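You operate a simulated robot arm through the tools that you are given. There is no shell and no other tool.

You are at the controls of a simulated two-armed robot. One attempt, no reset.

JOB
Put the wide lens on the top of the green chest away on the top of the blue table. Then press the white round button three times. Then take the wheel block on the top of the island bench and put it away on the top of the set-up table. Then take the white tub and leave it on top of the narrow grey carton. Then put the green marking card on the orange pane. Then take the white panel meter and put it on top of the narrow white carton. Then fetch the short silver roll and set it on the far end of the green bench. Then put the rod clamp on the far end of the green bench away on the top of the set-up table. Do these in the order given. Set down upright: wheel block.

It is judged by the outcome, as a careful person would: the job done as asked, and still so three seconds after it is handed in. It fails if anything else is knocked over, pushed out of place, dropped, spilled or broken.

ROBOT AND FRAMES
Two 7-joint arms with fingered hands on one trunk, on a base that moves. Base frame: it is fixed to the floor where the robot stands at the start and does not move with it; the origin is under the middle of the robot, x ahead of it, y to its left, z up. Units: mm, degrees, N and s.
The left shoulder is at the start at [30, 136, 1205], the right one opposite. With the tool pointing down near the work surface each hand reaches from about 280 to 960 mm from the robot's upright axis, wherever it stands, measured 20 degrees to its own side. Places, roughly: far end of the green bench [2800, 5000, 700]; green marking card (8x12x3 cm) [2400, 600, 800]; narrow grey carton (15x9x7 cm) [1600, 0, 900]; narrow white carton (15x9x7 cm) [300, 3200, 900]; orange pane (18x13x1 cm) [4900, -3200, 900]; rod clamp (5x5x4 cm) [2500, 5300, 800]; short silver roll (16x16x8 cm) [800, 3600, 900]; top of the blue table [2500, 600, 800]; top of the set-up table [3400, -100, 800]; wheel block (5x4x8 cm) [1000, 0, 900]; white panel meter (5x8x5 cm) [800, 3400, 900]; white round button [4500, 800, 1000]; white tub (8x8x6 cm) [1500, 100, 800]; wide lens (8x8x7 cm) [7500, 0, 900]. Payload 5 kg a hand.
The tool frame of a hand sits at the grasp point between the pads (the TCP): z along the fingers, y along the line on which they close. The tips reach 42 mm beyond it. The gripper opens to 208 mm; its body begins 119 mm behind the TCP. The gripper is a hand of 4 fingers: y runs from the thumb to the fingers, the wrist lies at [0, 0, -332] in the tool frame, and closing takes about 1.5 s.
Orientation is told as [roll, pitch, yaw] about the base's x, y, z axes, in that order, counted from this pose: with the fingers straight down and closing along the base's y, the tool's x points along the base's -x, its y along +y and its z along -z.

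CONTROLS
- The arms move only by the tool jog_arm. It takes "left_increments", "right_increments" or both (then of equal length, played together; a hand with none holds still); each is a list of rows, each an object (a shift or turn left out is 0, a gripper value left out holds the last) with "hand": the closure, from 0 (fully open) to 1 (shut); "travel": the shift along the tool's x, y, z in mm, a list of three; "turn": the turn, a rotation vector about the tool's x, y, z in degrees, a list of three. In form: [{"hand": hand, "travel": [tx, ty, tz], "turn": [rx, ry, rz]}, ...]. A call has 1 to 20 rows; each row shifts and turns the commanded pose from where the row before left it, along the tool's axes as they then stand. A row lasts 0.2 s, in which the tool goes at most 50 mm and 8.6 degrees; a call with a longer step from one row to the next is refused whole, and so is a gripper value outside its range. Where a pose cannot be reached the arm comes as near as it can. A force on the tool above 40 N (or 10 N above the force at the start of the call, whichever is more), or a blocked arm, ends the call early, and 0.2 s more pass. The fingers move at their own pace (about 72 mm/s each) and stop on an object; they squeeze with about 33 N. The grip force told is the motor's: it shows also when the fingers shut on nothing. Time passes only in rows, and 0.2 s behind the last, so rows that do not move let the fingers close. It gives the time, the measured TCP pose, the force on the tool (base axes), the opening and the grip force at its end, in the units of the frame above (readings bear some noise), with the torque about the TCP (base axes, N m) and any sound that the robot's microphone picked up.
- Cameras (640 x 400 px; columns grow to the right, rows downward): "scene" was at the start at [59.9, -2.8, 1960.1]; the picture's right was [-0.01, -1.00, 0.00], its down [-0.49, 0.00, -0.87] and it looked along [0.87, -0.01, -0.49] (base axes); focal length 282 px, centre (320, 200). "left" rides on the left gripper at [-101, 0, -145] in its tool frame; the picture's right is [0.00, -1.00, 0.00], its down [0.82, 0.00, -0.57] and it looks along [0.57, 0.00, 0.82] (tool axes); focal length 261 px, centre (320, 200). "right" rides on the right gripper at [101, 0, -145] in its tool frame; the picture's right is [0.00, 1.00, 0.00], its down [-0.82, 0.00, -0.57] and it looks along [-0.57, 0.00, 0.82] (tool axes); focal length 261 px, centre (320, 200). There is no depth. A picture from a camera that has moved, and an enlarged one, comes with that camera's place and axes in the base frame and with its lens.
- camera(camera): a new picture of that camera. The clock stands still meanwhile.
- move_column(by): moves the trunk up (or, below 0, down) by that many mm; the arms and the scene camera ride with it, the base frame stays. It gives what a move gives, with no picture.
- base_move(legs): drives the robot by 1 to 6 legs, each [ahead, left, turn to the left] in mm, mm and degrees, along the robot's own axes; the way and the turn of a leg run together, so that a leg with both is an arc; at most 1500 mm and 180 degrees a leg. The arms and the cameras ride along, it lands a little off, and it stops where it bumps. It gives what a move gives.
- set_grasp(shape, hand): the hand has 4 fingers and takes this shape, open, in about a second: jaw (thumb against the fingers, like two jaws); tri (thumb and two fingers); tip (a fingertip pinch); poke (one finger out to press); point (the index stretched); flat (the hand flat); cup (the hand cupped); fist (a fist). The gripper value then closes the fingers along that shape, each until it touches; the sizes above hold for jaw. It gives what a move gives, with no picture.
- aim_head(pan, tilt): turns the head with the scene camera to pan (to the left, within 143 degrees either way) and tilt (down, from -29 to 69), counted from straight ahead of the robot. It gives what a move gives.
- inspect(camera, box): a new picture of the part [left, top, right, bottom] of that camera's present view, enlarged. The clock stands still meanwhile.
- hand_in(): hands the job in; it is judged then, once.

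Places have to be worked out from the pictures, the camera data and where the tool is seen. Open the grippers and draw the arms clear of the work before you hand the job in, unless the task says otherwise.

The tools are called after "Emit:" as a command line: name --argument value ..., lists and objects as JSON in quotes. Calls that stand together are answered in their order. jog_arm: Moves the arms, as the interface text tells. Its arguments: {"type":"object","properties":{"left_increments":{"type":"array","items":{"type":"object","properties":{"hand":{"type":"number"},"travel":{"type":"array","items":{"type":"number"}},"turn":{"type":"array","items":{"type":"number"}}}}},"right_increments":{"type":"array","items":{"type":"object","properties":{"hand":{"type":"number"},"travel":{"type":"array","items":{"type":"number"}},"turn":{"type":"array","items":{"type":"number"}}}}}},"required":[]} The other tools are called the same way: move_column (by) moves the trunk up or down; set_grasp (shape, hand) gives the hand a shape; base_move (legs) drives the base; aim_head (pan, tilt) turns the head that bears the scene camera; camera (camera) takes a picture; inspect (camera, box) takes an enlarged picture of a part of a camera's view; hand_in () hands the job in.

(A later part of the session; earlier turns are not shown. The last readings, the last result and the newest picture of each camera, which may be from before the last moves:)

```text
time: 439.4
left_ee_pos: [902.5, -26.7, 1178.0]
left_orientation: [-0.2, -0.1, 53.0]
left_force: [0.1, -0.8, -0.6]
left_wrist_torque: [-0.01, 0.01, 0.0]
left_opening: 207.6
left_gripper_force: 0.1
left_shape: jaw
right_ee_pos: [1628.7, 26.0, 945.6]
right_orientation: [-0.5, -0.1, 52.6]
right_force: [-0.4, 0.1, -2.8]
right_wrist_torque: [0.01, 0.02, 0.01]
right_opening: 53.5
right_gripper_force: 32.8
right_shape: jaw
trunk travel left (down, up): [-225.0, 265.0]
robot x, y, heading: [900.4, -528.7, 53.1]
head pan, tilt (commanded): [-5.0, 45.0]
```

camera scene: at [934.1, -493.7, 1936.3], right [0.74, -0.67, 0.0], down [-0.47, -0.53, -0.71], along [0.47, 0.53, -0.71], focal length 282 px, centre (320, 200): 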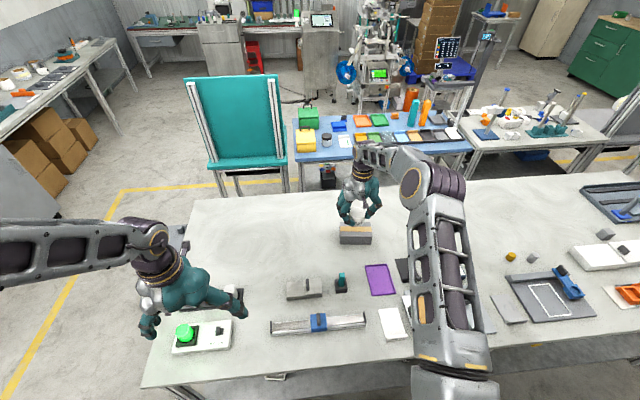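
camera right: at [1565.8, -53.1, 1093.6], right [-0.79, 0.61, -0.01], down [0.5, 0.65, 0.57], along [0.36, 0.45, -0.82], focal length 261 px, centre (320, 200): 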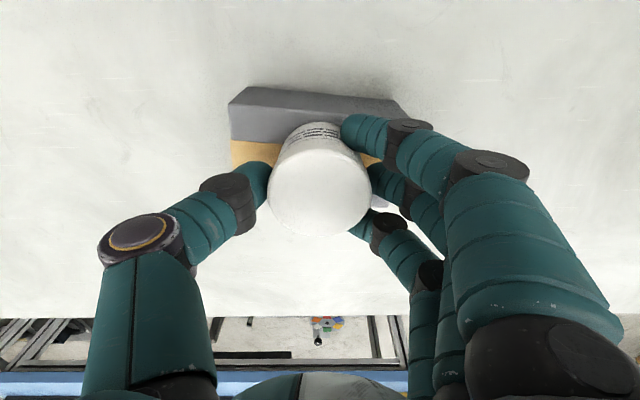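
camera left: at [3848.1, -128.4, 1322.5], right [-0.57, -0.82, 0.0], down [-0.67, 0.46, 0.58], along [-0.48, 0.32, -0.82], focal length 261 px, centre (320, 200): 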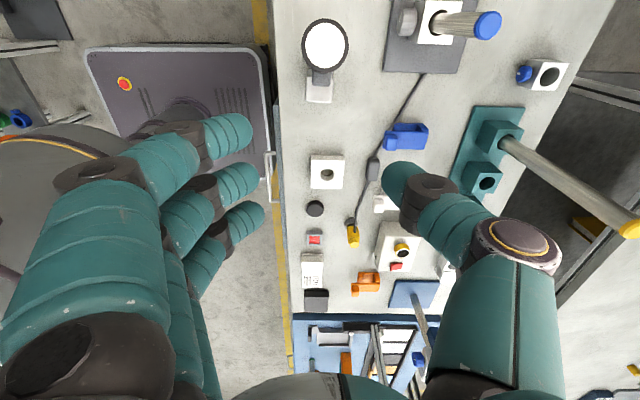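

No contact yet at 946. I keep stepping down by 2 mm.

Emit:
jog_arm --right_increments '[{"travel": [0, 0, 2]}, {}]'

Emit:
jog_arm --right_increments '[{"travel": [0, 0, 2]}, {}]'

```text
time: 440.1
left_ee_pos: [902.8, -28.2, 1178.1]
left_orientation: [-0.2, -0.2, 53.0]
left_force: [0.5, -0.3, -0.8]
left_wrist_torque: [0.05, 0.02, -0.02]
left_opening: 207.6
left_gripper_force: 0.0
left_shape: jaw
right_ee_pos: [1629.7, 26.7, 943.5]
right_orientation: [-0.4, -0.1, 52.6]
right_force: [0.8, -0.2, -2.2]
right_wrist_torque: [0.0, 0.01, 0.03]
right_opening: 53.2
right_gripper_force: 32.9
right_shape: jaw
trunk travel left (down, up): [-225.0, 265.0]
robot x, y, heading: [900.1, -528.9, 53.0]
head pan, tilt (commanded): [-5.0, 45.0]
```

```text
time: 440.6
left_ee_pos: [901.2, -28.6, 1178.3]
left_orientation: [-0.2, -0.2, 52.9]
left_force: [0.8, -0.7, -0.2]
left_wrist_torque: [-0.02, 0.02, 0.01]
left_opening: 207.9
left_gripper_force: 0.1
left_shape: jaw
right_ee_pos: [1628.6, 26.8, 942.8]
right_orientation: [-0.5, -0.2, 52.5]
right_force: [-0.2, -0.9, 10.9]
right_wrist_torque: [-0.02, 0.05, 0.02]
right_opening: 53.6
right_gripper_force: 33.0
right_shape: jaw
trunk travel left (down, up): [-225.0, 265.0]
robot x, y, heading: [899.9, -532.5, 53.0]
head pan, tilt (commanded): [-5.0, 45.0]
```

Contact with the carton top at z≈943. I open the hand gradually and lift off.

Emit:
jog_arm --right_increments '[{"travel": [0, 0, -0.5]}, {"hand": 0.68}, {"hand": 0.62}, {"hand": 0.55}, {"hand": 0.42}, {}, {}, {"travel": [0, 0, -10]}, {"travel": [0, 0, -30]}, {"travel": [0, 0, -40]}, {"travel": [0, 0, -40]}]'

Emit:
camera --camera "right"

Emit:
inspect --camera "scene" --box '[280, 170, 440, 270]'

```text
time: 443.1
left_ee_pos: [903.4, -28.0, 1177.0]
left_orientation: [-0.2, -0.2, 53.0]
left_force: [-0.2, 0.0, -0.6]
left_wrist_torque: [0.09, -0.08, 0.03]
left_opening: 207.7
left_gripper_force: 0.1
left_shape: jaw
right_ee_pos: [1627.5, 26.9, 1061.5]
right_orientation: [-0.5, -0.1, 52.5]
right_force: [-1.0, -0.9, -2.0]
right_wrist_torque: [0.04, -0.13, -0.04]
right_opening: 119.9
right_gripper_force: 0.1
right_shape: jaw
trunk travel left (down, up): [-225.0, 265.0]
robot x, y, heading: [905.4, -528.9, 52.9]
head pan, tilt (commanded): [-5.0, 45.0]
```

```text
taken
camera right: at [1564.0, -53.1, 1206.0], right [-0.79, 0.61, -0.01], down [0.5, 0.65, 0.57], along [0.36, 0.45, -0.82], focal length 261 px, centre (320, 200)
```

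right: 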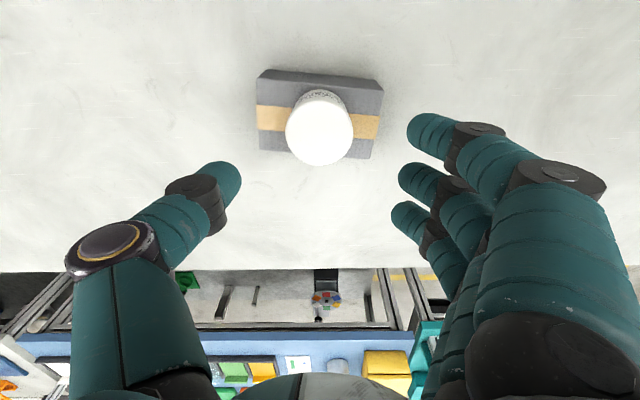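

```text
4.00 times, centred on (360, 220) of scene
camera zoom: at [934.6, -496.7, 1936.4], right [0.74, -0.67, 0.0], down [-0.47, -0.53, -0.71], along [0.47, 0.53, -0.71], focal length 1126 px, centre (160, 120)
```

zoom: 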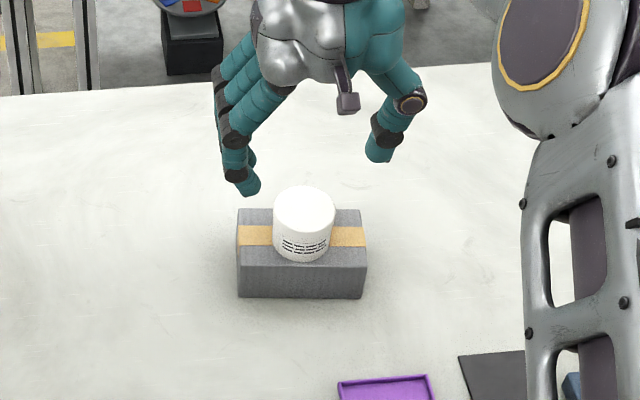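

The tub stands on the grey carton. Next is the green marking card: I retract the right arm and drive around to the blue table again.

Emit:
jog_arm --right_increments '[{"travel": [45, -6, -14], "hand": 0.0}, {"travel": [45, -6, -14]}, {"travel": [45, -6, -14]}, {"travel": [45, -6, -14]}, {"travel": [45, -6, -14]}, {"travel": [45, -6, -14]}, {"travel": [45, -6, -14]}, {"travel": [45, -6, -14]}, {"travel": [45, -6, -14]}, {"travel": [45, -6, -14]}]'

Emit:
base_move --legs '[[-180, 0, 0]]'

Emit:
move_column --by 200

Emit:
base_move --legs '[[0, 0, 90], [1440, 0, 0], [0, 0, -90]]'

Emit:
aim_head --pan 0 --tilt 30

Emit:
camera --camera "scene"

```text
time: 445.2
left_ee_pos: [900.6, -29.4, 1178.5]
left_orientation: [-0.2, -0.3, 53.0]
left_force: [-0.6, -1.1, 0.6]
left_wrist_torque: [0.14, -0.09, 0.0]
left_opening: 207.9
left_gripper_force: 0.1
left_shape: jaw
right_ee_pos: [1400.0, -368.4, 1202.5]
right_orientation: [-0.5, -0.3, 52.4]
right_force: [-0.6, -1.1, -0.3]
right_wrist_torque: [0.13, -0.11, 0.02]
right_opening: 208.1
right_gripper_force: 0.0
right_shape: jaw
trunk travel left (down, up): [-225.0, 265.0]
robot x, y, heading: [898.2, -531.6, 53.2]
head pan, tilt (commanded): [-5.0, 45.0]
```

```text
time: 446.7
left_ee_pos: [798.5, -168.8, 1178.0]
left_orientation: [-0.2, -0.2, 52.9]
left_force: [0.0, -1.3, 0.2]
left_wrist_torque: [0.1, -0.09, -0.01]
left_opening: 207.9
left_gripper_force: 0.1
left_shape: jaw
right_ee_pos: [1296.8, -506.9, 1202.2]
right_orientation: [-0.5, -0.3, 52.5]
right_force: [-0.1, -1.2, -1.0]
right_wrist_torque: [0.12, -0.08, 0.02]
right_opening: 207.7
right_gripper_force: 0.1
right_shape: jaw
trunk travel left (down, up): [-225.0, 265.0]
robot x, y, heading: [799.2, -670.2, 53.0]
head pan, tilt (commanded): [-5.0, 45.0]
```

```text
time: 448.9
left_ee_pos: [799.7, -166.3, 1377.2]
left_orientation: [-0.2, -0.1, 53.0]
left_force: [-0.4, -0.4, 0.0]
left_wrist_torque: [0.01, 0.02, -0.01]
left_opening: 207.6
left_gripper_force: 0.0
left_shape: jaw
right_ee_pos: [1296.3, -505.7, 1401.2]
right_orientation: [-0.6, -0.1, 52.5]
right_force: [0.1, 0.7, -0.6]
right_wrist_torque: [-0.01, -0.02, -0.01]
right_opening: 207.9
right_gripper_force: 0.1
right_shape: jaw
trunk travel left (down, up): [-425.0, 65.0]
robot x, y, heading: [798.9, -673.3, 52.8]
head pan, tilt (commanded): [-5.0, 45.0]
```

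```text
time: 463.9
left_ee_pos: [-424.8, 674.0, 1377.7]
left_orientation: [-0.3, 0.0, 55.7]
left_force: [-0.6, 0.1, 0.2]
left_wrist_torque: [0.03, -0.01, 0.02]
left_opening: 207.8
left_gripper_force: 0.0
left_shape: jaw
right_ee_pos: [90.1, 359.9, 1402.5]
right_orientation: [-0.5, 0.0, 55.2]
right_force: [0.1, -0.1, 0.6]
right_wrist_torque: [0.01, -0.01, -0.01]
right_opening: 207.8
right_gripper_force: 0.1
right_shape: jaw
trunk travel left (down, up): [-425.0, 65.0]
robot x, y, heading: [-405.7, 172.5, 55.8]
head pan, tilt (commanded): [-5.0, 45.0]
```

```text
time: 464.6
left_ee_pos: [-425.8, 674.7, 1377.4]
left_orientation: [-0.2, 0.0, 55.7]
left_force: [-0.7, 0.1, -0.2]
left_wrist_torque: [0.0, -0.01, 0.02]
left_opening: 207.8
left_gripper_force: 0.1
left_shape: jaw
right_ee_pos: [88.8, 359.2, 1401.2]
right_orientation: [-0.5, -0.1, 55.3]
right_force: [0.0, 0.1, -0.4]
right_wrist_torque: [0.0, 0.01, 0.01]
right_opening: 207.8
right_gripper_force: 0.0
right_shape: jaw
trunk travel left (down, up): [-425.0, 65.0]
robot x, y, heading: [-403.0, 172.7, 55.8]
head pan, tilt (commanded): [0.0, 30.0]
```

```text
taken
camera scene: at [-370.7, 220.6, 2158.9], right [0.83, -0.56, 0.0], down [-0.28, -0.41, -0.87], along [0.49, 0.72, -0.5], focal length 282 px, centre (320, 200)
```

scene: 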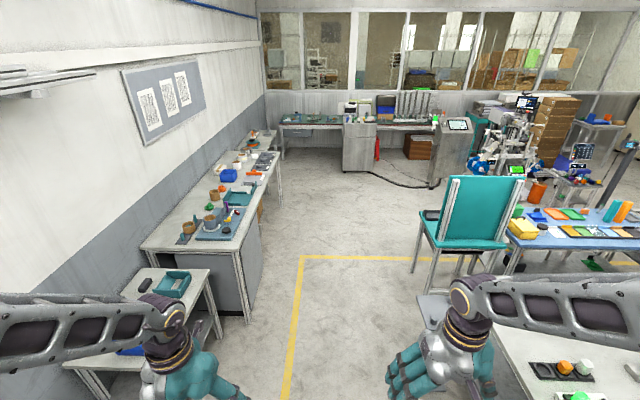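

I drive up the open floor and into the aisle in front of the blue table.

Emit:
base_move --legs '[[1400, 0, -2.7], [1420, 0, 0], [0, 0, -90]]'

Emit:
aim_head --pan 0 --tilt 30

Emit:
camera --camera "scene"

```text
time: 482.3
left_ee_pos: [1805.3, 2455.9, 1377.7]
left_orientation: [-0.2, 0.0, -37.5]
left_force: [0.8, -0.1, 0.5]
left_wrist_torque: [0.01, -0.02, 0.03]
left_opening: 207.9
left_gripper_force: 0.0
left_shape: jaw
right_ee_pos: [1462.4, 1959.0, 1401.3]
right_orientation: [-0.5, -0.1, -38.0]
right_force: [-0.1, -0.3, 0.5]
right_wrist_torque: [-0.04, -0.01, 0.0]
right_opening: 208.0
right_gripper_force: 0.1
right_shape: jaw
trunk travel left (down, up): [-425.0, 65.0]
robot x, y, heading: [1304.2, 2459.1, -37.7]
head pan, tilt (commanded): [0.0, 30.0]
```

```text
time: 482.9
left_ee_pos: [1804.9, 2457.4, 1377.4]
left_orientation: [-0.2, -0.1, -37.5]
left_force: [-0.5, -0.6, -1.5]
left_wrist_torque: [-0.01, 0.0, -0.01]
left_opening: 207.8
left_gripper_force: 0.1
left_shape: jaw
right_ee_pos: [1462.2, 1959.3, 1402.2]
right_orientation: [-0.5, -0.2, -38.0]
right_force: [-0.1, -0.9, 1.0]
right_wrist_torque: [0.0, -0.01, -0.03]
right_opening: 207.9
right_gripper_force: 0.1
right_shape: jaw
trunk travel left (down, up): [-425.0, 65.0]
robot x, y, heading: [1301.3, 2461.6, -37.8]
head pan, tilt (commanded): [0.0, 30.0]
```

```text
taken
camera scene: at [1349.8, 2423.5, 2159.0], right [-0.61, -0.79, 0.0], down [-0.4, 0.3, -0.87], along [0.69, -0.53, -0.5], focal length 282 px, centre (320, 200)
```

scene: 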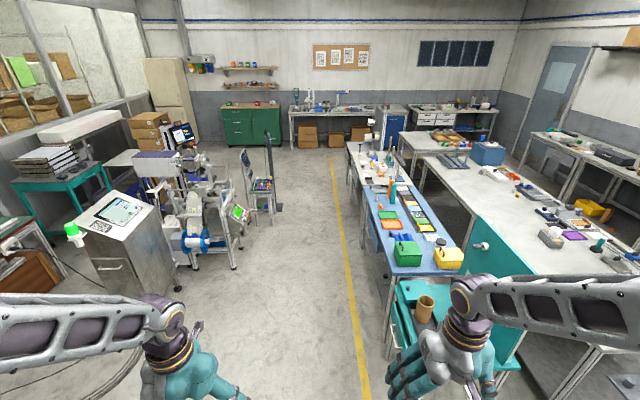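

I drive along to the blue table and turn to face it.

Emit:
base_move --legs '[[930, 0, 0.8], [930, 0, 0], [0, 0, -90]]'

Emit:
aim_head --pan 8 --tilt 48

Emit:
camera --camera "scene"

Emit:
inspect --camera "scene" --box '[270, 160, 430, 260]'

```text
time: 496.1
left_ee_pos: [2768.9, 827.5, 1377.8]
left_orientation: [-0.2, -0.1, -128.4]
left_force: [0.8, 0.1, -0.3]
left_wrist_torque: [0.02, -0.03, -0.03]
left_opening: 208.0
left_gripper_force: 0.1
left_shape: jaw
right_ee_pos: [2278.7, 1178.8, 1399.9]
right_orientation: [-0.5, -0.1, -129.0]
right_force: [-0.6, -0.2, -0.1]
right_wrist_torque: [0.01, -0.03, 0.01]
right_opening: 207.5
right_gripper_force: 0.0
right_shape: jaw
trunk travel left (down, up): [-425.0, 65.0]
robot x, y, heading: [2786.4, 1329.2, -128.6]
head pan, tilt (commanded): [0.0, 30.0]
```

```text
time: 496.9
left_ee_pos: [2767.7, 827.2, 1379.3]
left_orientation: [-0.2, -0.2, -128.6]
left_force: [-0.6, -1.1, -0.9]
left_wrist_torque: [0.0, -0.01, 0.0]
left_opening: 207.8
left_gripper_force: 0.1
left_shape: jaw
right_ee_pos: [2278.0, 1179.4, 1400.9]
right_orientation: [-0.5, -0.2, -129.0]
right_force: [0.8, 0.0, -0.5]
right_wrist_torque: [-0.02, 0.0, 0.02]
right_opening: 207.7
right_gripper_force: 0.0
right_shape: jaw
trunk travel left (down, up): [-425.0, 65.0]
robot x, y, heading: [2781.0, 1331.8, -128.5]
head pan, tilt (commanded): [8.0, 48.0]
```

```text
taken
camera scene: at [2761.0, 1282.6, 2132.2], right [-0.86, 0.51, 0.0], down [0.38, 0.64, -0.67], along [-0.34, -0.58, -0.74], focal length 282 px, centre (320, 200)
```

scene: 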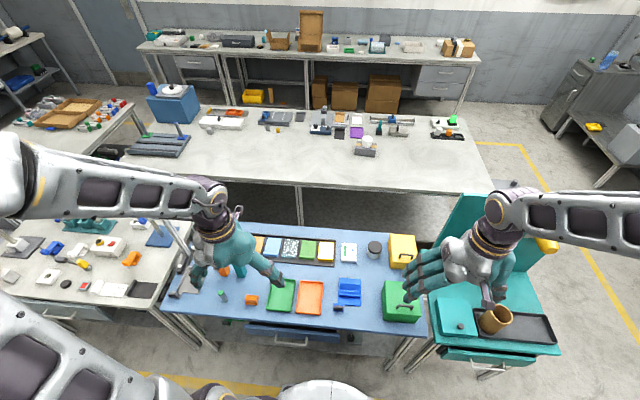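

```text
4.00 times, centred on (350, 210) of scene
camera zoom: at [2761.0, 1282.6, 2132.2], right [-0.86, 0.51, 0.0], down [0.38, 0.64, -0.67], along [-0.34, -0.58, -0.74], focal length 1126 px, centre (200, 160)
```

zoom: 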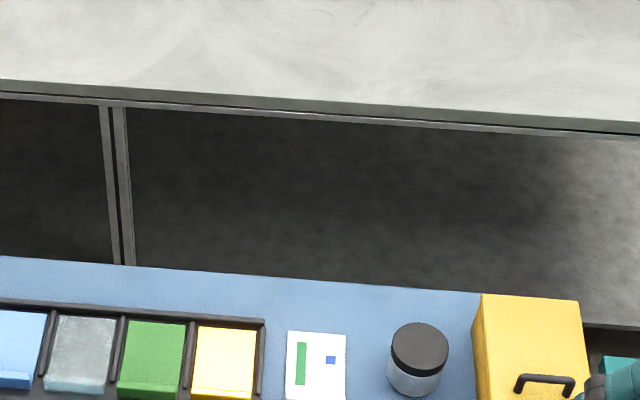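

The rack's green piece lies at about (2397, 537), matching the stated place. I lower the trunk and bring the left wrist camera over it, looking straight down.

Emit:
move_column --by -200

Emit:
jog_arm --left_increments '[{"travel": [-44, -12, 0]}, {"travel": [-44, -12, 0]}, {"travel": [-44, -12, 0]}, {"travel": [-44, -12, 0]}, {"travel": [-44, -12, 0]}, {"travel": [-44, -12, 0]}, {"travel": [-44, -12, 0]}, {"travel": [-44, -12, 0]}, {"travel": [-44, -12, 0]}, {"turn": [0, -7, 0]}, {"turn": [0, -7, 0]}, {"turn": [0, -7, 0]}, {"turn": [0, -7, 0]}, {"turn": [0, -7, 0]}, {}]'

Emit:
camera --camera "left"

Emit:
inspect --camera "left" --box '[240, 110, 400, 210]'

```text
time: 499.1
left_ee_pos: [2768.9, 828.7, 1178.2]
left_orientation: [-0.2, -0.2, -128.5]
left_force: [-0.5, 0.2, -0.7]
left_wrist_torque: [0.03, 0.07, 0.0]
left_opening: 207.8
left_gripper_force: 0.1
left_shape: jaw
right_ee_pos: [2277.5, 1178.9, 1201.3]
right_orientation: [-0.5, -0.2, -129.1]
right_force: [-0.7, -0.5, -0.6]
right_wrist_torque: [-0.01, -0.03, 0.01]
right_opening: 207.9
right_gripper_force: 0.1
right_shape: jaw
trunk travel left (down, up): [-225.0, 265.0]
robot x, y, heading: [2782.6, 1326.3, -128.5]
head pan, tilt (commanded): [8.0, 48.0]
```

```text
time: 502.3
left_ee_pos: [2438.0, 583.8, 1178.5]
left_orientation: [-0.2, -35.1, -128.4]
left_force: [-0.2, -0.7, 0.0]
left_wrist_torque: [0.02, 0.05, -0.03]
left_opening: 207.5
left_gripper_force: 0.1
left_shape: jaw
right_ee_pos: [2279.0, 1179.1, 1200.9]
right_orientation: [-0.5, 0.0, -129.1]
right_force: [0.1, -0.2, 0.0]
right_wrist_torque: [0.01, 0.02, 0.02]
right_opening: 207.7
right_gripper_force: 0.0
right_shape: jaw
trunk travel left (down, up): [-225.0, 265.0]
robot x, y, heading: [2783.3, 1325.9, -128.5]
head pan, tilt (commanded): [8.0, 48.0]
```

```text
taken
camera left: at [2439.2, 585.0, 1355.3], right [-0.78, 0.62, 0.01], down [0.62, 0.78, 0.0], along [-0.01, 0.0, -1.0], focal length 261 px, centre (320, 200)
```

left: 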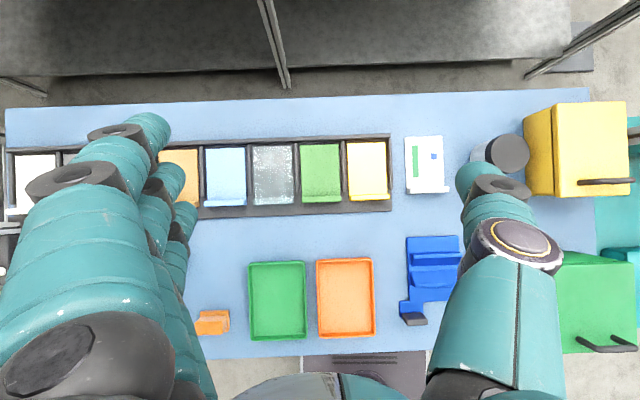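

```text
4.00 times, centred on (320, 160) of left
camera zoom: at [2439.2, 585.0, 1355.3], right [-0.78, 0.62, 0.01], down [0.62, 0.78, 0.0], along [-0.01, 0.0, -1.0], focal length 1043 px, centre (320, 360)
```

zoom: 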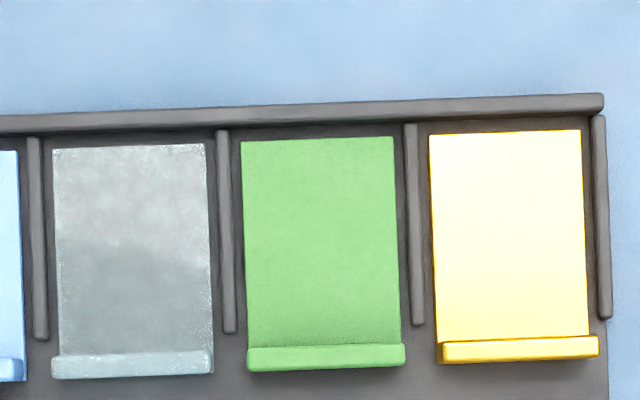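

The green card is 81×120 mm with a raised lip along its near edge, which is the part to pinch. Before that I test in free air where my fingertips are when nearly closed.

Emit:
jog_arm --left_increments '[{"hand": 0.93}, {}, {}, {}, {}, {}, {}, {}]'

Emit:
camera --camera "left"

Emit:
inspect --camera "scene" --box '[240, 130, 400, 230]'

```text
time: 504.1
left_ee_pos: [2437.1, 585.1, 1178.4]
left_orientation: [-0.3, -35.1, -128.5]
left_force: [0.7, -0.5, -0.9]
left_wrist_torque: [-0.04, -0.05, 0.01]
left_opening: 15.0
left_gripper_force: 0.1
left_shape: jaw
right_ee_pos: [2277.6, 1178.9, 1201.1]
right_orientation: [-0.5, -0.1, -128.9]
right_force: [-0.5, -0.1, 0.6]
right_wrist_torque: [0.02, -0.01, 0.0]
right_opening: 207.7
right_gripper_force: 0.2
right_shape: jaw
trunk travel left (down, up): [-225.0, 265.0]
robot x, y, heading: [2782.2, 1333.1, -128.5]
head pan, tilt (commanded): [8.0, 48.0]
```

```text
taken
camera left: at [2438.7, 585.2, 1355.5], right [-0.78, 0.62, 0.01], down [0.62, 0.78, 0.0], along [-0.01, 0.0, -1.0], focal length 261 px, centre (320, 200)
```

left: 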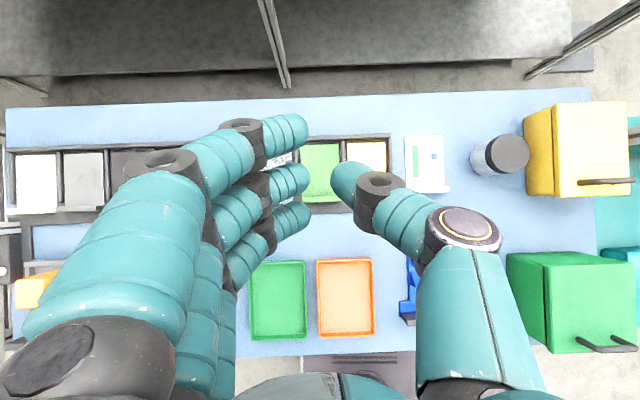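

```text
4.00 times, centred on (320, 180) of scene
camera zoom: at [2760.9, 1282.5, 1932.1], right [-0.86, 0.51, 0.0], down [0.38, 0.64, -0.67], along [-0.34, -0.58, -0.74], focal length 1126 px, centre (320, 280)
```

zoom: 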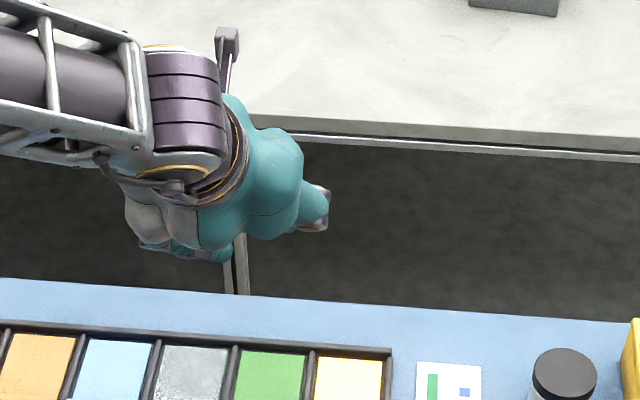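

Nearly closed, the tips sit about 35 mm beyond the TCP. The lip's middle is at about (2431, 587). I level the hand, rotate it so fingers are on the near side and thumb on the far side of the lip, and open to about 50 mm.

Emit:
jog_arm --left_increments '[{"turn": [0, 7, 0], "hand": 0.76}, {"turn": [0, 7, 0]}, {"turn": [0, 7, 0]}, {"turn": [0, 7, 0]}, {"turn": [0, 7.1, 0]}, {"turn": [0, 0, -8.33]}, {"turn": [0, 0, -8.33]}, {"turn": [0, 0, -8.33]}, {"turn": [0, 0, -8.33]}, {"turn": [0, 0, -8.33]}, {"turn": [0, 0, -8.33]}, {"turn": [0, 0, -8.33]}, {"turn": [0, 0, -8.33]}, {"turn": [0, 0, -8.33]}, {"turn": [0, 0, -8.33]}, {"turn": [0, 0, -8.33]}, {}]'

Emit:
camera --camera "left"

Emit:
inspect --camera "scene" --box '[200, 150, 360, 250]'

```text
time: 507.7
left_ee_pos: [2435.3, 584.0, 1179.3]
left_orientation: [-0.1, 0.1, -36.9]
left_force: [1.1, 0.0, 0.4]
left_wrist_torque: [0.04, -0.01, 0.03]
left_opening: 49.3
left_gripper_force: 0.1
left_shape: jaw
right_ee_pos: [2278.4, 1179.2, 1200.6]
right_orientation: [-0.4, -0.1, -128.9]
right_force: [0.0, 0.0, -1.0]
right_wrist_torque: [-0.01, -0.02, -0.01]
right_opening: 208.0
right_gripper_force: 0.0
right_shape: jaw
trunk travel left (down, up): [-225.0, 265.0]
robot x, y, heading: [2781.4, 1333.4, -128.5]
head pan, tilt (commanded): [8.0, 48.0]
```

```text
taken
camera left: at [2518.0, 524.4, 1324.2], right [-0.59, -0.8, 0.0], down [-0.66, 0.49, 0.57], along [-0.46, 0.34, -0.82], focal length 261 px, centre (320, 200)
```

left: 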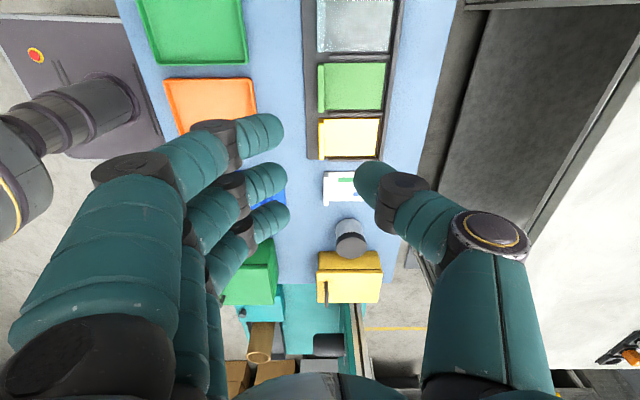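

```text
4.00 times, centred on (280, 200) of scene
camera zoom: at [2760.9, 1282.3, 1932.1], right [-0.86, 0.51, 0.0], down [0.38, 0.64, -0.67], along [-0.34, -0.58, -0.74], focal length 1126 px, centre (480, 200)
```

zoom: 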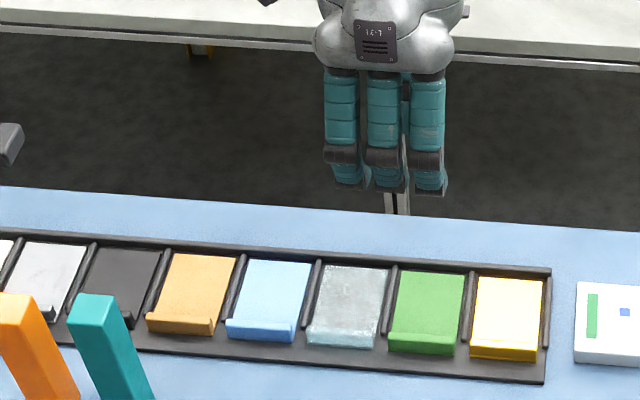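

Aligned within a few millimetres. I descend to about 50 mm above grasp height and check.

Emit:
jog_arm --left_increments '[{"travel": [3, -1, 40]}, {"travel": [0, 0, 45]}, {"travel": [0, 0, 45]}, {"travel": [0, 0, 45]}, {"travel": [0, 0, 45]}, {"travel": [0, 0, 45]}, {}]'

Emit:
camera --camera "left"

Emit:
inspect --camera "scene" --box '[240, 190, 360, 265]'

```text
time: 509.3
left_ee_pos: [2431.9, 587.4, 914.0]
left_orientation: [-0.1, 0.1, -36.9]
left_force: [-0.2, -0.3, 0.4]
left_wrist_torque: [-0.03, 0.0, -0.03]
left_opening: 49.6
left_gripper_force: 0.1
left_shape: jaw
right_ee_pos: [2279.1, 1179.4, 1202.3]
right_orientation: [-0.4, -0.2, -129.1]
right_force: [0.9, 0.2, -0.5]
right_wrist_torque: [-0.07, 0.02, 0.03]
right_opening: 207.5
right_gripper_force: 0.0
right_shape: jaw
trunk travel left (down, up): [-225.0, 265.0]
robot x, y, heading: [2783.7, 1327.4, -128.5]
head pan, tilt (commanded): [8.0, 48.0]
```

```text
taken
camera left: at [2513.6, 528.4, 1058.9], right [-0.6, -0.8, 0.0], down [-0.66, 0.49, 0.57], along [-0.46, 0.34, -0.82], focal length 261 px, centre (320, 200)
```

left: 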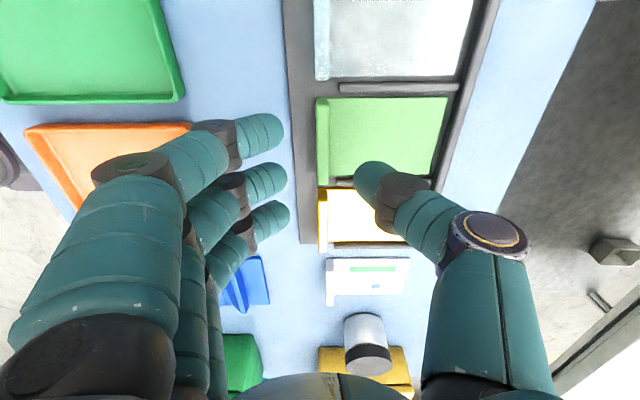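

```text
5.33 times, centred on (300, 228) of scene
camera zoom: at [2761.5, 1283.7, 1932.3], right [-0.86, 0.51, 0.0], down [0.38, 0.64, -0.67], along [-0.34, -0.58, -0.74], focal length 1502 px, centre (427, 53)
```

zoom: 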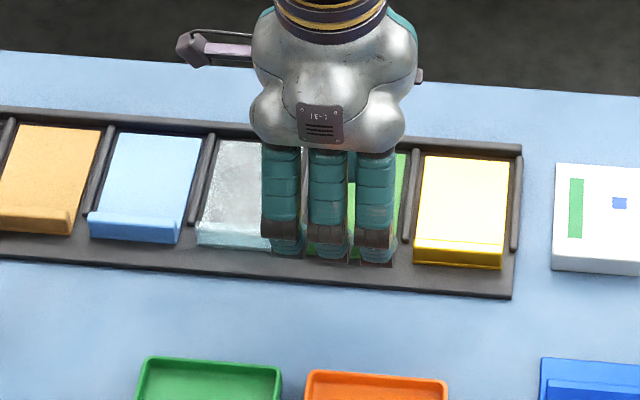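

The lip lies between thumb and fingers. I shift 4 mm left and descend in smaller steps toward the lip.

Emit:
jog_arm --left_increments '[{"travel": [-4, -2, 25]}, {"travel": [0, 0, 20]}, {"travel": [0, 0, 10]}, {}]'

Emit:
camera --camera "left"

Emit:
inspect --camera "scene" --box '[260, 210, 340, 260]'

```text
time: 510.3
left_ee_pos: [2436.2, 582.9, 859.7]
left_orientation: [0.1, 0.3, -36.9]
left_force: [-0.4, -0.1, -0.1]
left_wrist_torque: [-0.03, 0.02, 0.0]
left_opening: 49.5
left_gripper_force: 0.1
left_shape: jaw
right_ee_pos: [2278.5, 1178.9, 1201.0]
right_orientation: [-0.5, -0.2, -129.0]
right_force: [0.6, 0.0, -0.8]
right_wrist_torque: [-0.06, -0.01, -0.01]
right_opening: 207.9
right_gripper_force: 0.0
right_shape: jaw
trunk travel left (down, up): [-225.0, 265.0]
robot x, y, heading: [2784.3, 1328.2, -128.4]
head pan, tilt (commanded): [8.0, 48.0]
```

```text
taken
camera left: at [2516.4, 522.9, 1004.0], right [-0.6, -0.8, 0.0], down [-0.66, 0.49, 0.57], along [-0.46, 0.34, -0.82], focal length 261 px, centre (320, 200)
```

left: 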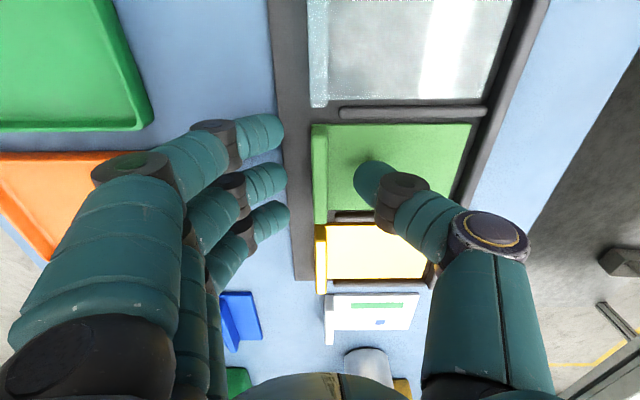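

```text
8.00 times, centred on (300, 235) of scene
camera zoom: at [2760.8, 1282.9, 1932.2], right [-0.86, 0.51, 0.0], down [0.38, 0.64, -0.67], along [-0.34, -0.58, -0.74], focal length 2253 px, centre (480, -80)
```

zoom: 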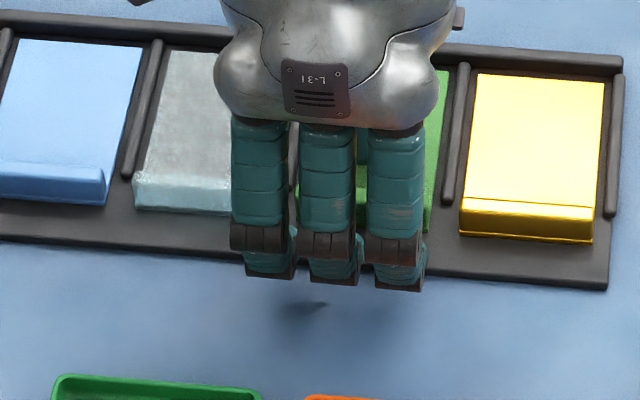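

Lip and hand are aligned. I keep descending in 4 mm steps, watching for touch.

Emit:
jog_arm --left_increments '[{"travel": [0, 0, 4]}, {"travel": [0, 0, 4]}, {}]'

Emit:
jog_arm --left_increments '[{"travel": [0, 0, 3]}, {}]'

Emit:
camera --camera "left"

```text
time: 511.1
left_ee_pos: [2434.7, 580.9, 854.6]
left_orientation: [-0.5, 0.2, -36.9]
left_force: [-1.7, -3.8, 32.2]
left_wrist_torque: [-1.42, 0.81, 0.07]
left_opening: 52.1
left_gripper_force: 0.0
left_shape: jaw
right_ee_pos: [2278.0, 1180.8, 1201.7]
right_orientation: [-0.5, -0.2, -129.0]
right_force: [-0.1, -0.3, -0.1]
right_wrist_torque: [0.04, -0.02, 0.02]
right_opening: 207.6
right_gripper_force: 0.0
right_shape: jaw
trunk travel left (down, up): [-225.0, 265.0]
robot x, y, heading: [2785.7, 1328.1, -128.6]
head pan, tilt (commanded): [8.0, 48.0]
```

```text
time: 511.4
left_ee_pos: [2432.7, 579.7, 855.3]
left_orientation: [-0.6, 0.3, -36.8]
left_force: [0.6, -0.5, 19.3]
left_wrist_torque: [-0.58, 0.29, 0.08]
left_opening: 49.6
left_gripper_force: 0.0
left_shape: jaw
right_ee_pos: [2278.3, 1178.4, 1201.6]
right_orientation: [-0.5, 0.0, -129.2]
right_force: [-0.8, -0.7, -0.5]
right_wrist_torque: [0.07, -0.04, -0.01]
right_opening: 207.6
right_gripper_force: 0.0
right_shape: jaw
trunk travel left (down, up): [-225.0, 265.0]
robot x, y, heading: [2781.9, 1328.8, -128.2]
head pan, tilt (commanded): [8.0, 48.0]
stopped in row 1 (left hand): the force on the tool passed its limit at 46 N (the readings are from after the stop); the commanded pose is now the measured one
```

```text
taken
camera left: at [2514.2, 519.4, 999.2], right [-0.6, -0.8, 0.01], down [-0.65, 0.49, 0.58], along [-0.47, 0.34, -0.82], focal length 261 px, centre (320, 200)
```

left: 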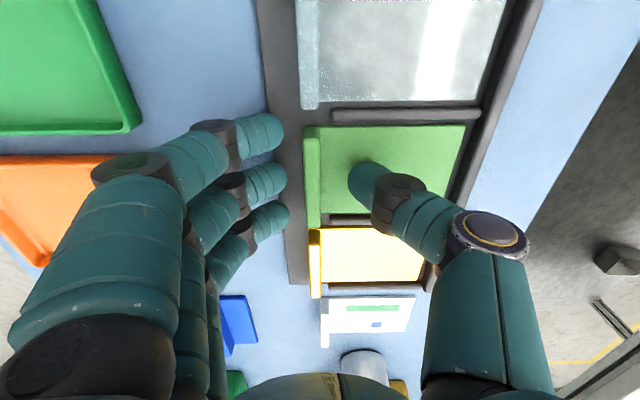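

The thumb tip has touched the card's plate, so I'm at the right depth. I raise 3 mm, re-centre 5 mm toward me, and close on the lip.

Emit:
jog_arm --left_increments '[{"travel": [0, 0, -3]}, {"travel": [0, 5, 0]}, {}, {"hand": 0.82}, {"hand": 0.88}, {"hand": 0.94}, {"hand": 1.0}, {}, {}, {}]'

Emit:
camera --camera "left"

Emit:
inspect --camera "scene" --box '[260, 210, 340, 260]'

```text
time: 513.6
left_ee_pos: [2436.4, 582.9, 855.6]
left_orientation: [-0.3, 0.3, -36.8]
left_force: [-0.4, -0.2, -0.1]
left_wrist_torque: [0.03, 0.03, 0.01]
left_opening: 14.5
left_gripper_force: 33.2
left_shape: jaw
right_ee_pos: [2277.4, 1178.7, 1202.0]
right_orientation: [-0.5, -0.1, -129.0]
right_force: [-0.3, -0.3, -0.6]
right_wrist_torque: [0.01, 0.0, 0.0]
right_opening: 207.8
right_gripper_force: 0.0
right_shape: jaw
trunk travel left (down, up): [-225.0, 265.0]
robot x, y, heading: [2785.1, 1330.1, -128.4]
head pan, tilt (commanded): [8.0, 48.0]
```

```text
taken
camera left: at [2518.3, 524.1, 999.5], right [-0.6, -0.8, 0.01], down [-0.66, 0.49, 0.58], along [-0.46, 0.34, -0.82], focal length 261 px, centre (320, 200)
```

left: 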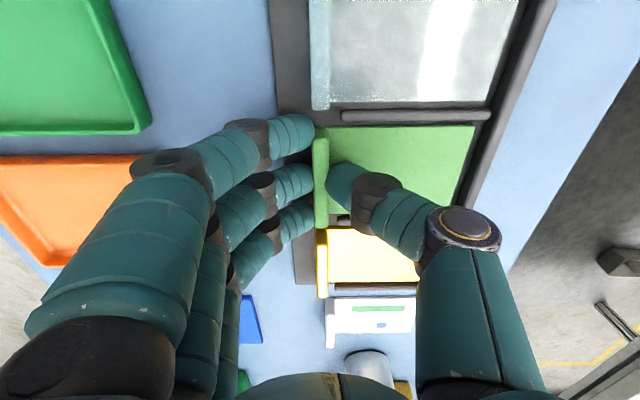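

```text
8.00 times, centred on (300, 235) of scene
camera zoom: at [2760.8, 1282.3, 1932.1], right [-0.86, 0.51, 0.0], down [0.38, 0.64, -0.67], along [-0.34, -0.58, -0.74], focal length 2253 px, centre (480, -80)
```

zoom: 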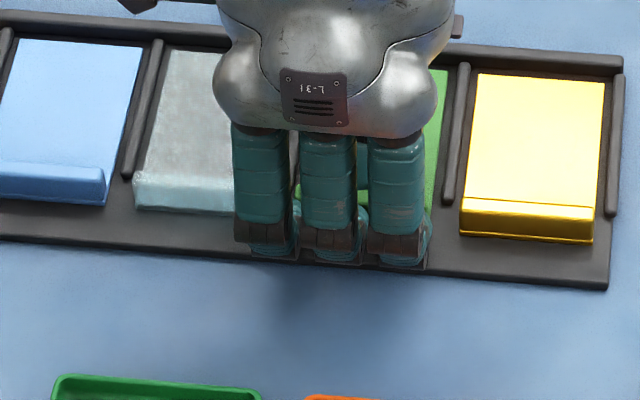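

The lip is pinched with 33 N. I lift slowly and check that only the card comes up.

Emit:
jog_arm --left_increments '[{"travel": [0, 0, -5]}, {"travel": [0, 0, -10]}, {"travel": [0, 0, -15]}, {"travel": [0, 0, -20]}, {}, {}]'

Emit:
camera --camera "left"

Emit:
inspect --camera "scene" --box '[240, 190, 360, 265]'

```text
time: 515.0
left_ee_pos: [2437.6, 584.7, 905.1]
left_orientation: [-0.3, 0.2, -36.8]
left_force: [0.0, 0.0, -0.8]
left_wrist_torque: [-0.04, 0.02, 0.0]
left_opening: 14.4
left_gripper_force: 33.0
left_shape: jaw
right_ee_pos: [2279.1, 1179.0, 1201.4]
right_orientation: [-0.5, -0.2, -129.0]
right_force: [0.4, -0.6, -0.1]
right_wrist_torque: [-0.04, -0.04, 0.0]
right_opening: 207.8
right_gripper_force: 0.1
right_shape: jaw
trunk travel left (down, up): [-225.0, 265.0]
robot x, y, heading: [2781.5, 1329.0, -128.3]
head pan, tilt (commanded): [8.0, 48.0]
```

```text
taken
camera left: at [2519.1, 525.6, 1049.5], right [-0.6, -0.8, 0.01], down [-0.65, 0.49, 0.58], along [-0.46, 0.34, -0.82], focal length 261 px, centre (320, 200)
```

left: 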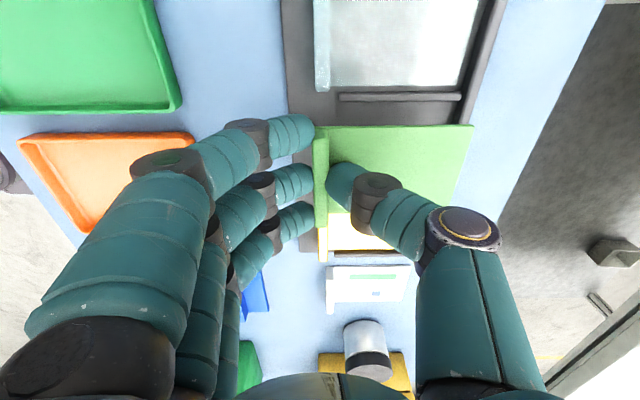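

```text
5.33 times, centred on (300, 228) of scene
camera zoom: at [2761.1, 1282.7, 1932.2], right [-0.86, 0.51, 0.0], down [0.38, 0.64, -0.67], along [-0.34, -0.58, -0.74], focal length 1502 px, centre (427, 53)
```

zoom: 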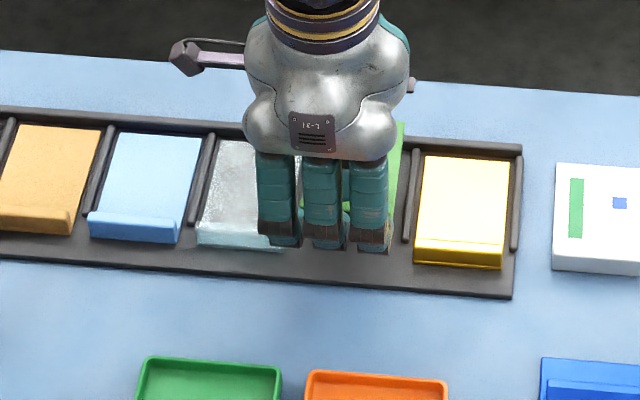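

The card is lifted level and alone. I raise it, draw it in, and raise the trunk for the drive to the orange pane.

Emit:
jog_arm --left_increments '[{"travel": [0, 0, -45]}, {"travel": [0, 0, -45]}, {"travel": [0, 0, -45]}, {"travel": [0, 0, -45]}, {"travel": [0, 0, -45]}, {"travel": [0, 40, -25]}, {"travel": [0, 45, 0]}, {"travel": [0, 45, 0]}, {"travel": [0, 45, 0]}, {"travel": [0, 45, 0]}, {"travel": [0, 45, 0]}, {}]'

Emit:
move_column --by 200

Emit:
base_move --legs '[[0, 0, 91.5], [1450, 0, 0]]'

Emit:
aim_head --pan 0 --tilt 30

Emit:
camera --camera "scene"

```text
time: 517.6
left_ee_pos: [2596.3, 797.1, 1154.0]
left_orientation: [-0.4, 0.3, -36.9]
left_force: [-1.2, -1.5, -1.5]
left_wrist_torque: [0.14, -0.1, -0.03]
left_opening: 14.6
left_gripper_force: 33.1
left_shape: jaw
right_ee_pos: [2276.2, 1176.4, 1200.3]
right_orientation: [-0.5, -0.1, -129.1]
right_force: [-0.9, -0.6, -1.2]
right_wrist_torque: [0.12, -0.06, -0.04]
right_opening: 207.7
right_gripper_force: 0.0
right_shape: jaw
trunk travel left (down, up): [-225.0, 265.0]
robot x, y, heading: [2778.1, 1331.3, -128.8]
head pan, tilt (commanded): [8.0, 48.0]
```

```text
time: 519.8
left_ee_pos: [2596.7, 797.3, 1354.3]
left_orientation: [-0.2, 0.3, -36.9]
left_force: [0.0, 0.1, -0.2]
left_wrist_torque: [-0.01, -0.04, 0.01]
left_opening: 14.5
left_gripper_force: 32.9
left_shape: jaw
right_ee_pos: [2278.5, 1178.3, 1400.4]
right_orientation: [-0.5, -0.1, -129.0]
right_force: [-0.8, 0.1, -1.4]
right_wrist_torque: [-0.02, 0.0, 0.03]
right_opening: 208.2
right_gripper_force: 0.1
right_shape: jaw
trunk travel left (down, up): [-425.0, 65.0]
robot x, y, heading: [2785.6, 1328.0, -128.4]
head pan, tilt (commanded): [8.0, 48.0]
```

```text
time: 530.9
left_ee_pos: [4484.6, 304.8, 1354.2]
left_orientation: [-0.3, 0.3, 54.9]
left_force: [-0.2, -0.5, -0.1]
left_wrist_torque: [-0.02, -0.01, 0.0]
left_opening: 14.0
left_gripper_force: 32.8
left_shape: jaw
right_ee_pos: [4112.8, -23.9, 1400.6]
right_orientation: [-0.4, -0.1, -37.3]
right_force: [0.3, 0.5, -0.1]
right_wrist_torque: [-0.05, -0.01, 0.01]
right_opening: 207.9
right_gripper_force: 0.1
right_shape: jaw
trunk travel left (down, up): [-425.0, 65.0]
robot x, y, heading: [3949.3, 477.5, -36.9]
head pan, tilt (commanded): [8.0, 48.0]
```

```text
time: 531.7
left_ee_pos: [4483.2, 305.2, 1354.8]
left_orientation: [-0.3, 0.3, 54.9]
left_force: [0.5, 0.7, -0.1]
left_wrist_torque: [0.0, 0.03, 0.02]
left_opening: 14.1
left_gripper_force: 33.8
left_shape: jaw
right_ee_pos: [4112.1, -23.6, 1401.2]
right_orientation: [-0.4, 0.0, -37.3]
right_force: [-0.4, 0.6, -0.3]
right_wrist_torque: [-0.03, 0.01, 0.03]
right_opening: 207.7
right_gripper_force: 0.1
right_shape: jaw
trunk travel left (down, up): [-425.0, 65.0]
robot x, y, heading: [3949.0, 479.1, -36.8]
head pan, tilt (commanded): [0.0, 30.0]
```

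```text
taken
camera scene: at [3994.5, 437.8, 2158.9], right [-0.6, -0.8, 0.0], down [-0.4, 0.3, -0.87], along [0.69, -0.52, -0.5], focal length 282 px, centre (320, 200)
```

scene: 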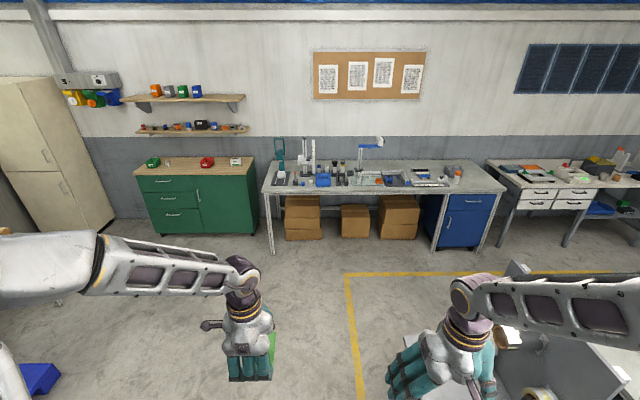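

I continue to the cross corridor and sidestep along the back benches toward the orange pane, facing the benches.

Emit:
base_move --legs '[[1000, 0, 0], [880, 0, 0], [0, -1300, 0], [0, -1240, 0]]'

Emit:
aim_head --pan 5 --tilt 42

Emit:
camera --camera "scene"

```text
time: 553.1
left_ee_pos: [4443.5, -2850.8, 1354.8]
left_orientation: [-0.3, 0.3, 53.9]
left_force: [0.1, 0.4, -1.2]
left_wrist_torque: [0.02, 0.01, -0.02]
left_opening: 14.2
left_gripper_force: 33.3
left_shape: jaw
right_ee_pos: [4066.3, -3173.6, 1401.6]
right_orientation: [-0.5, -0.1, -38.4]
right_force: [-0.9, 0.1, -0.8]
right_wrist_torque: [-0.03, -0.04, 0.02]
right_opening: 207.7
right_gripper_force: 0.1
right_shape: jaw
trunk travel left (down, up): [-425.0, 65.0]
robot x, y, heading: [3910.8, -2671.1, -37.9]
head pan, tilt (commanded): [0.0, 30.0]
```

```text
time: 553.9
left_ee_pos: [4443.8, -2849.9, 1354.0]
left_orientation: [-0.3, 0.3, 53.9]
left_force: [0.5, 0.3, -0.2]
left_wrist_torque: [0.01, -0.02, -0.04]
left_opening: 14.0
left_gripper_force: 32.8
left_shape: jaw
right_ee_pos: [4066.4, -3174.3, 1400.8]
right_orientation: [-0.4, -0.1, -38.2]
right_force: [0.4, 0.4, 0.4]
right_wrist_torque: [-0.01, 0.0, 0.02]
right_opening: 207.9
right_gripper_force: 0.1
right_shape: jaw
trunk travel left (down, up): [-425.0, 65.0]
robot x, y, heading: [3909.1, -2671.3, -37.6]
head pan, tilt (commanded): [5.0, 42.0]
```

```text
taken
camera scene: at [3954.9, -2699.6, 2140.7], right [-0.54, -0.84, 0.0], down [-0.56, 0.36, -0.74], along [0.62, -0.4, -0.67], focal length 282 px, centre (320, 200)
```

scene: 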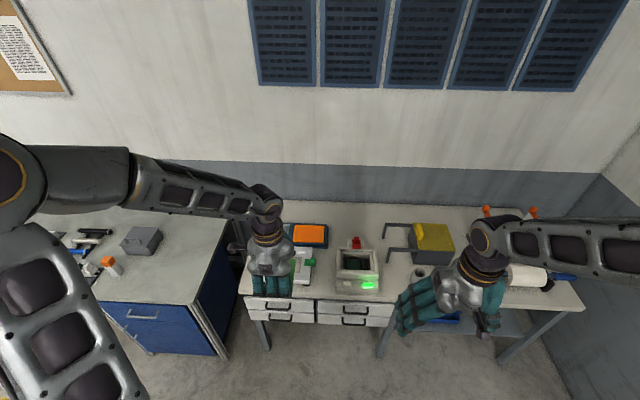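

The orange pane lies ahead on the white-drawer bench. I zoom in on it.

Emit:
inspect --camera "scene" --box '[240, 190, 400, 290]'

```text
4.00 times, centred on (320, 240) of scene
camera zoom: at [3954.9, -2699.6, 2140.7], right [-0.54, -0.84, 0.0], down [-0.56, 0.36, -0.74], along [0.62, -0.4, -0.67], focal length 1126 px, centre (320, 40)
```

zoom: 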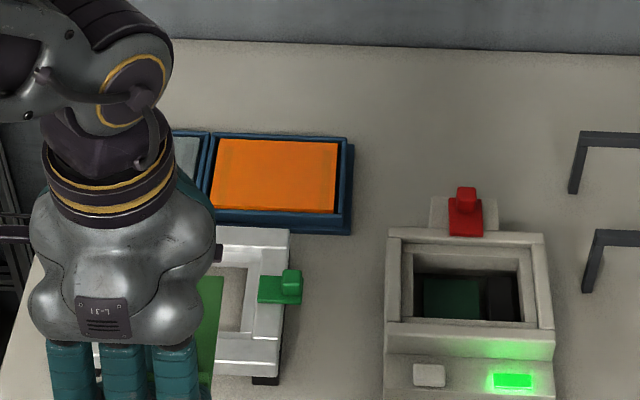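

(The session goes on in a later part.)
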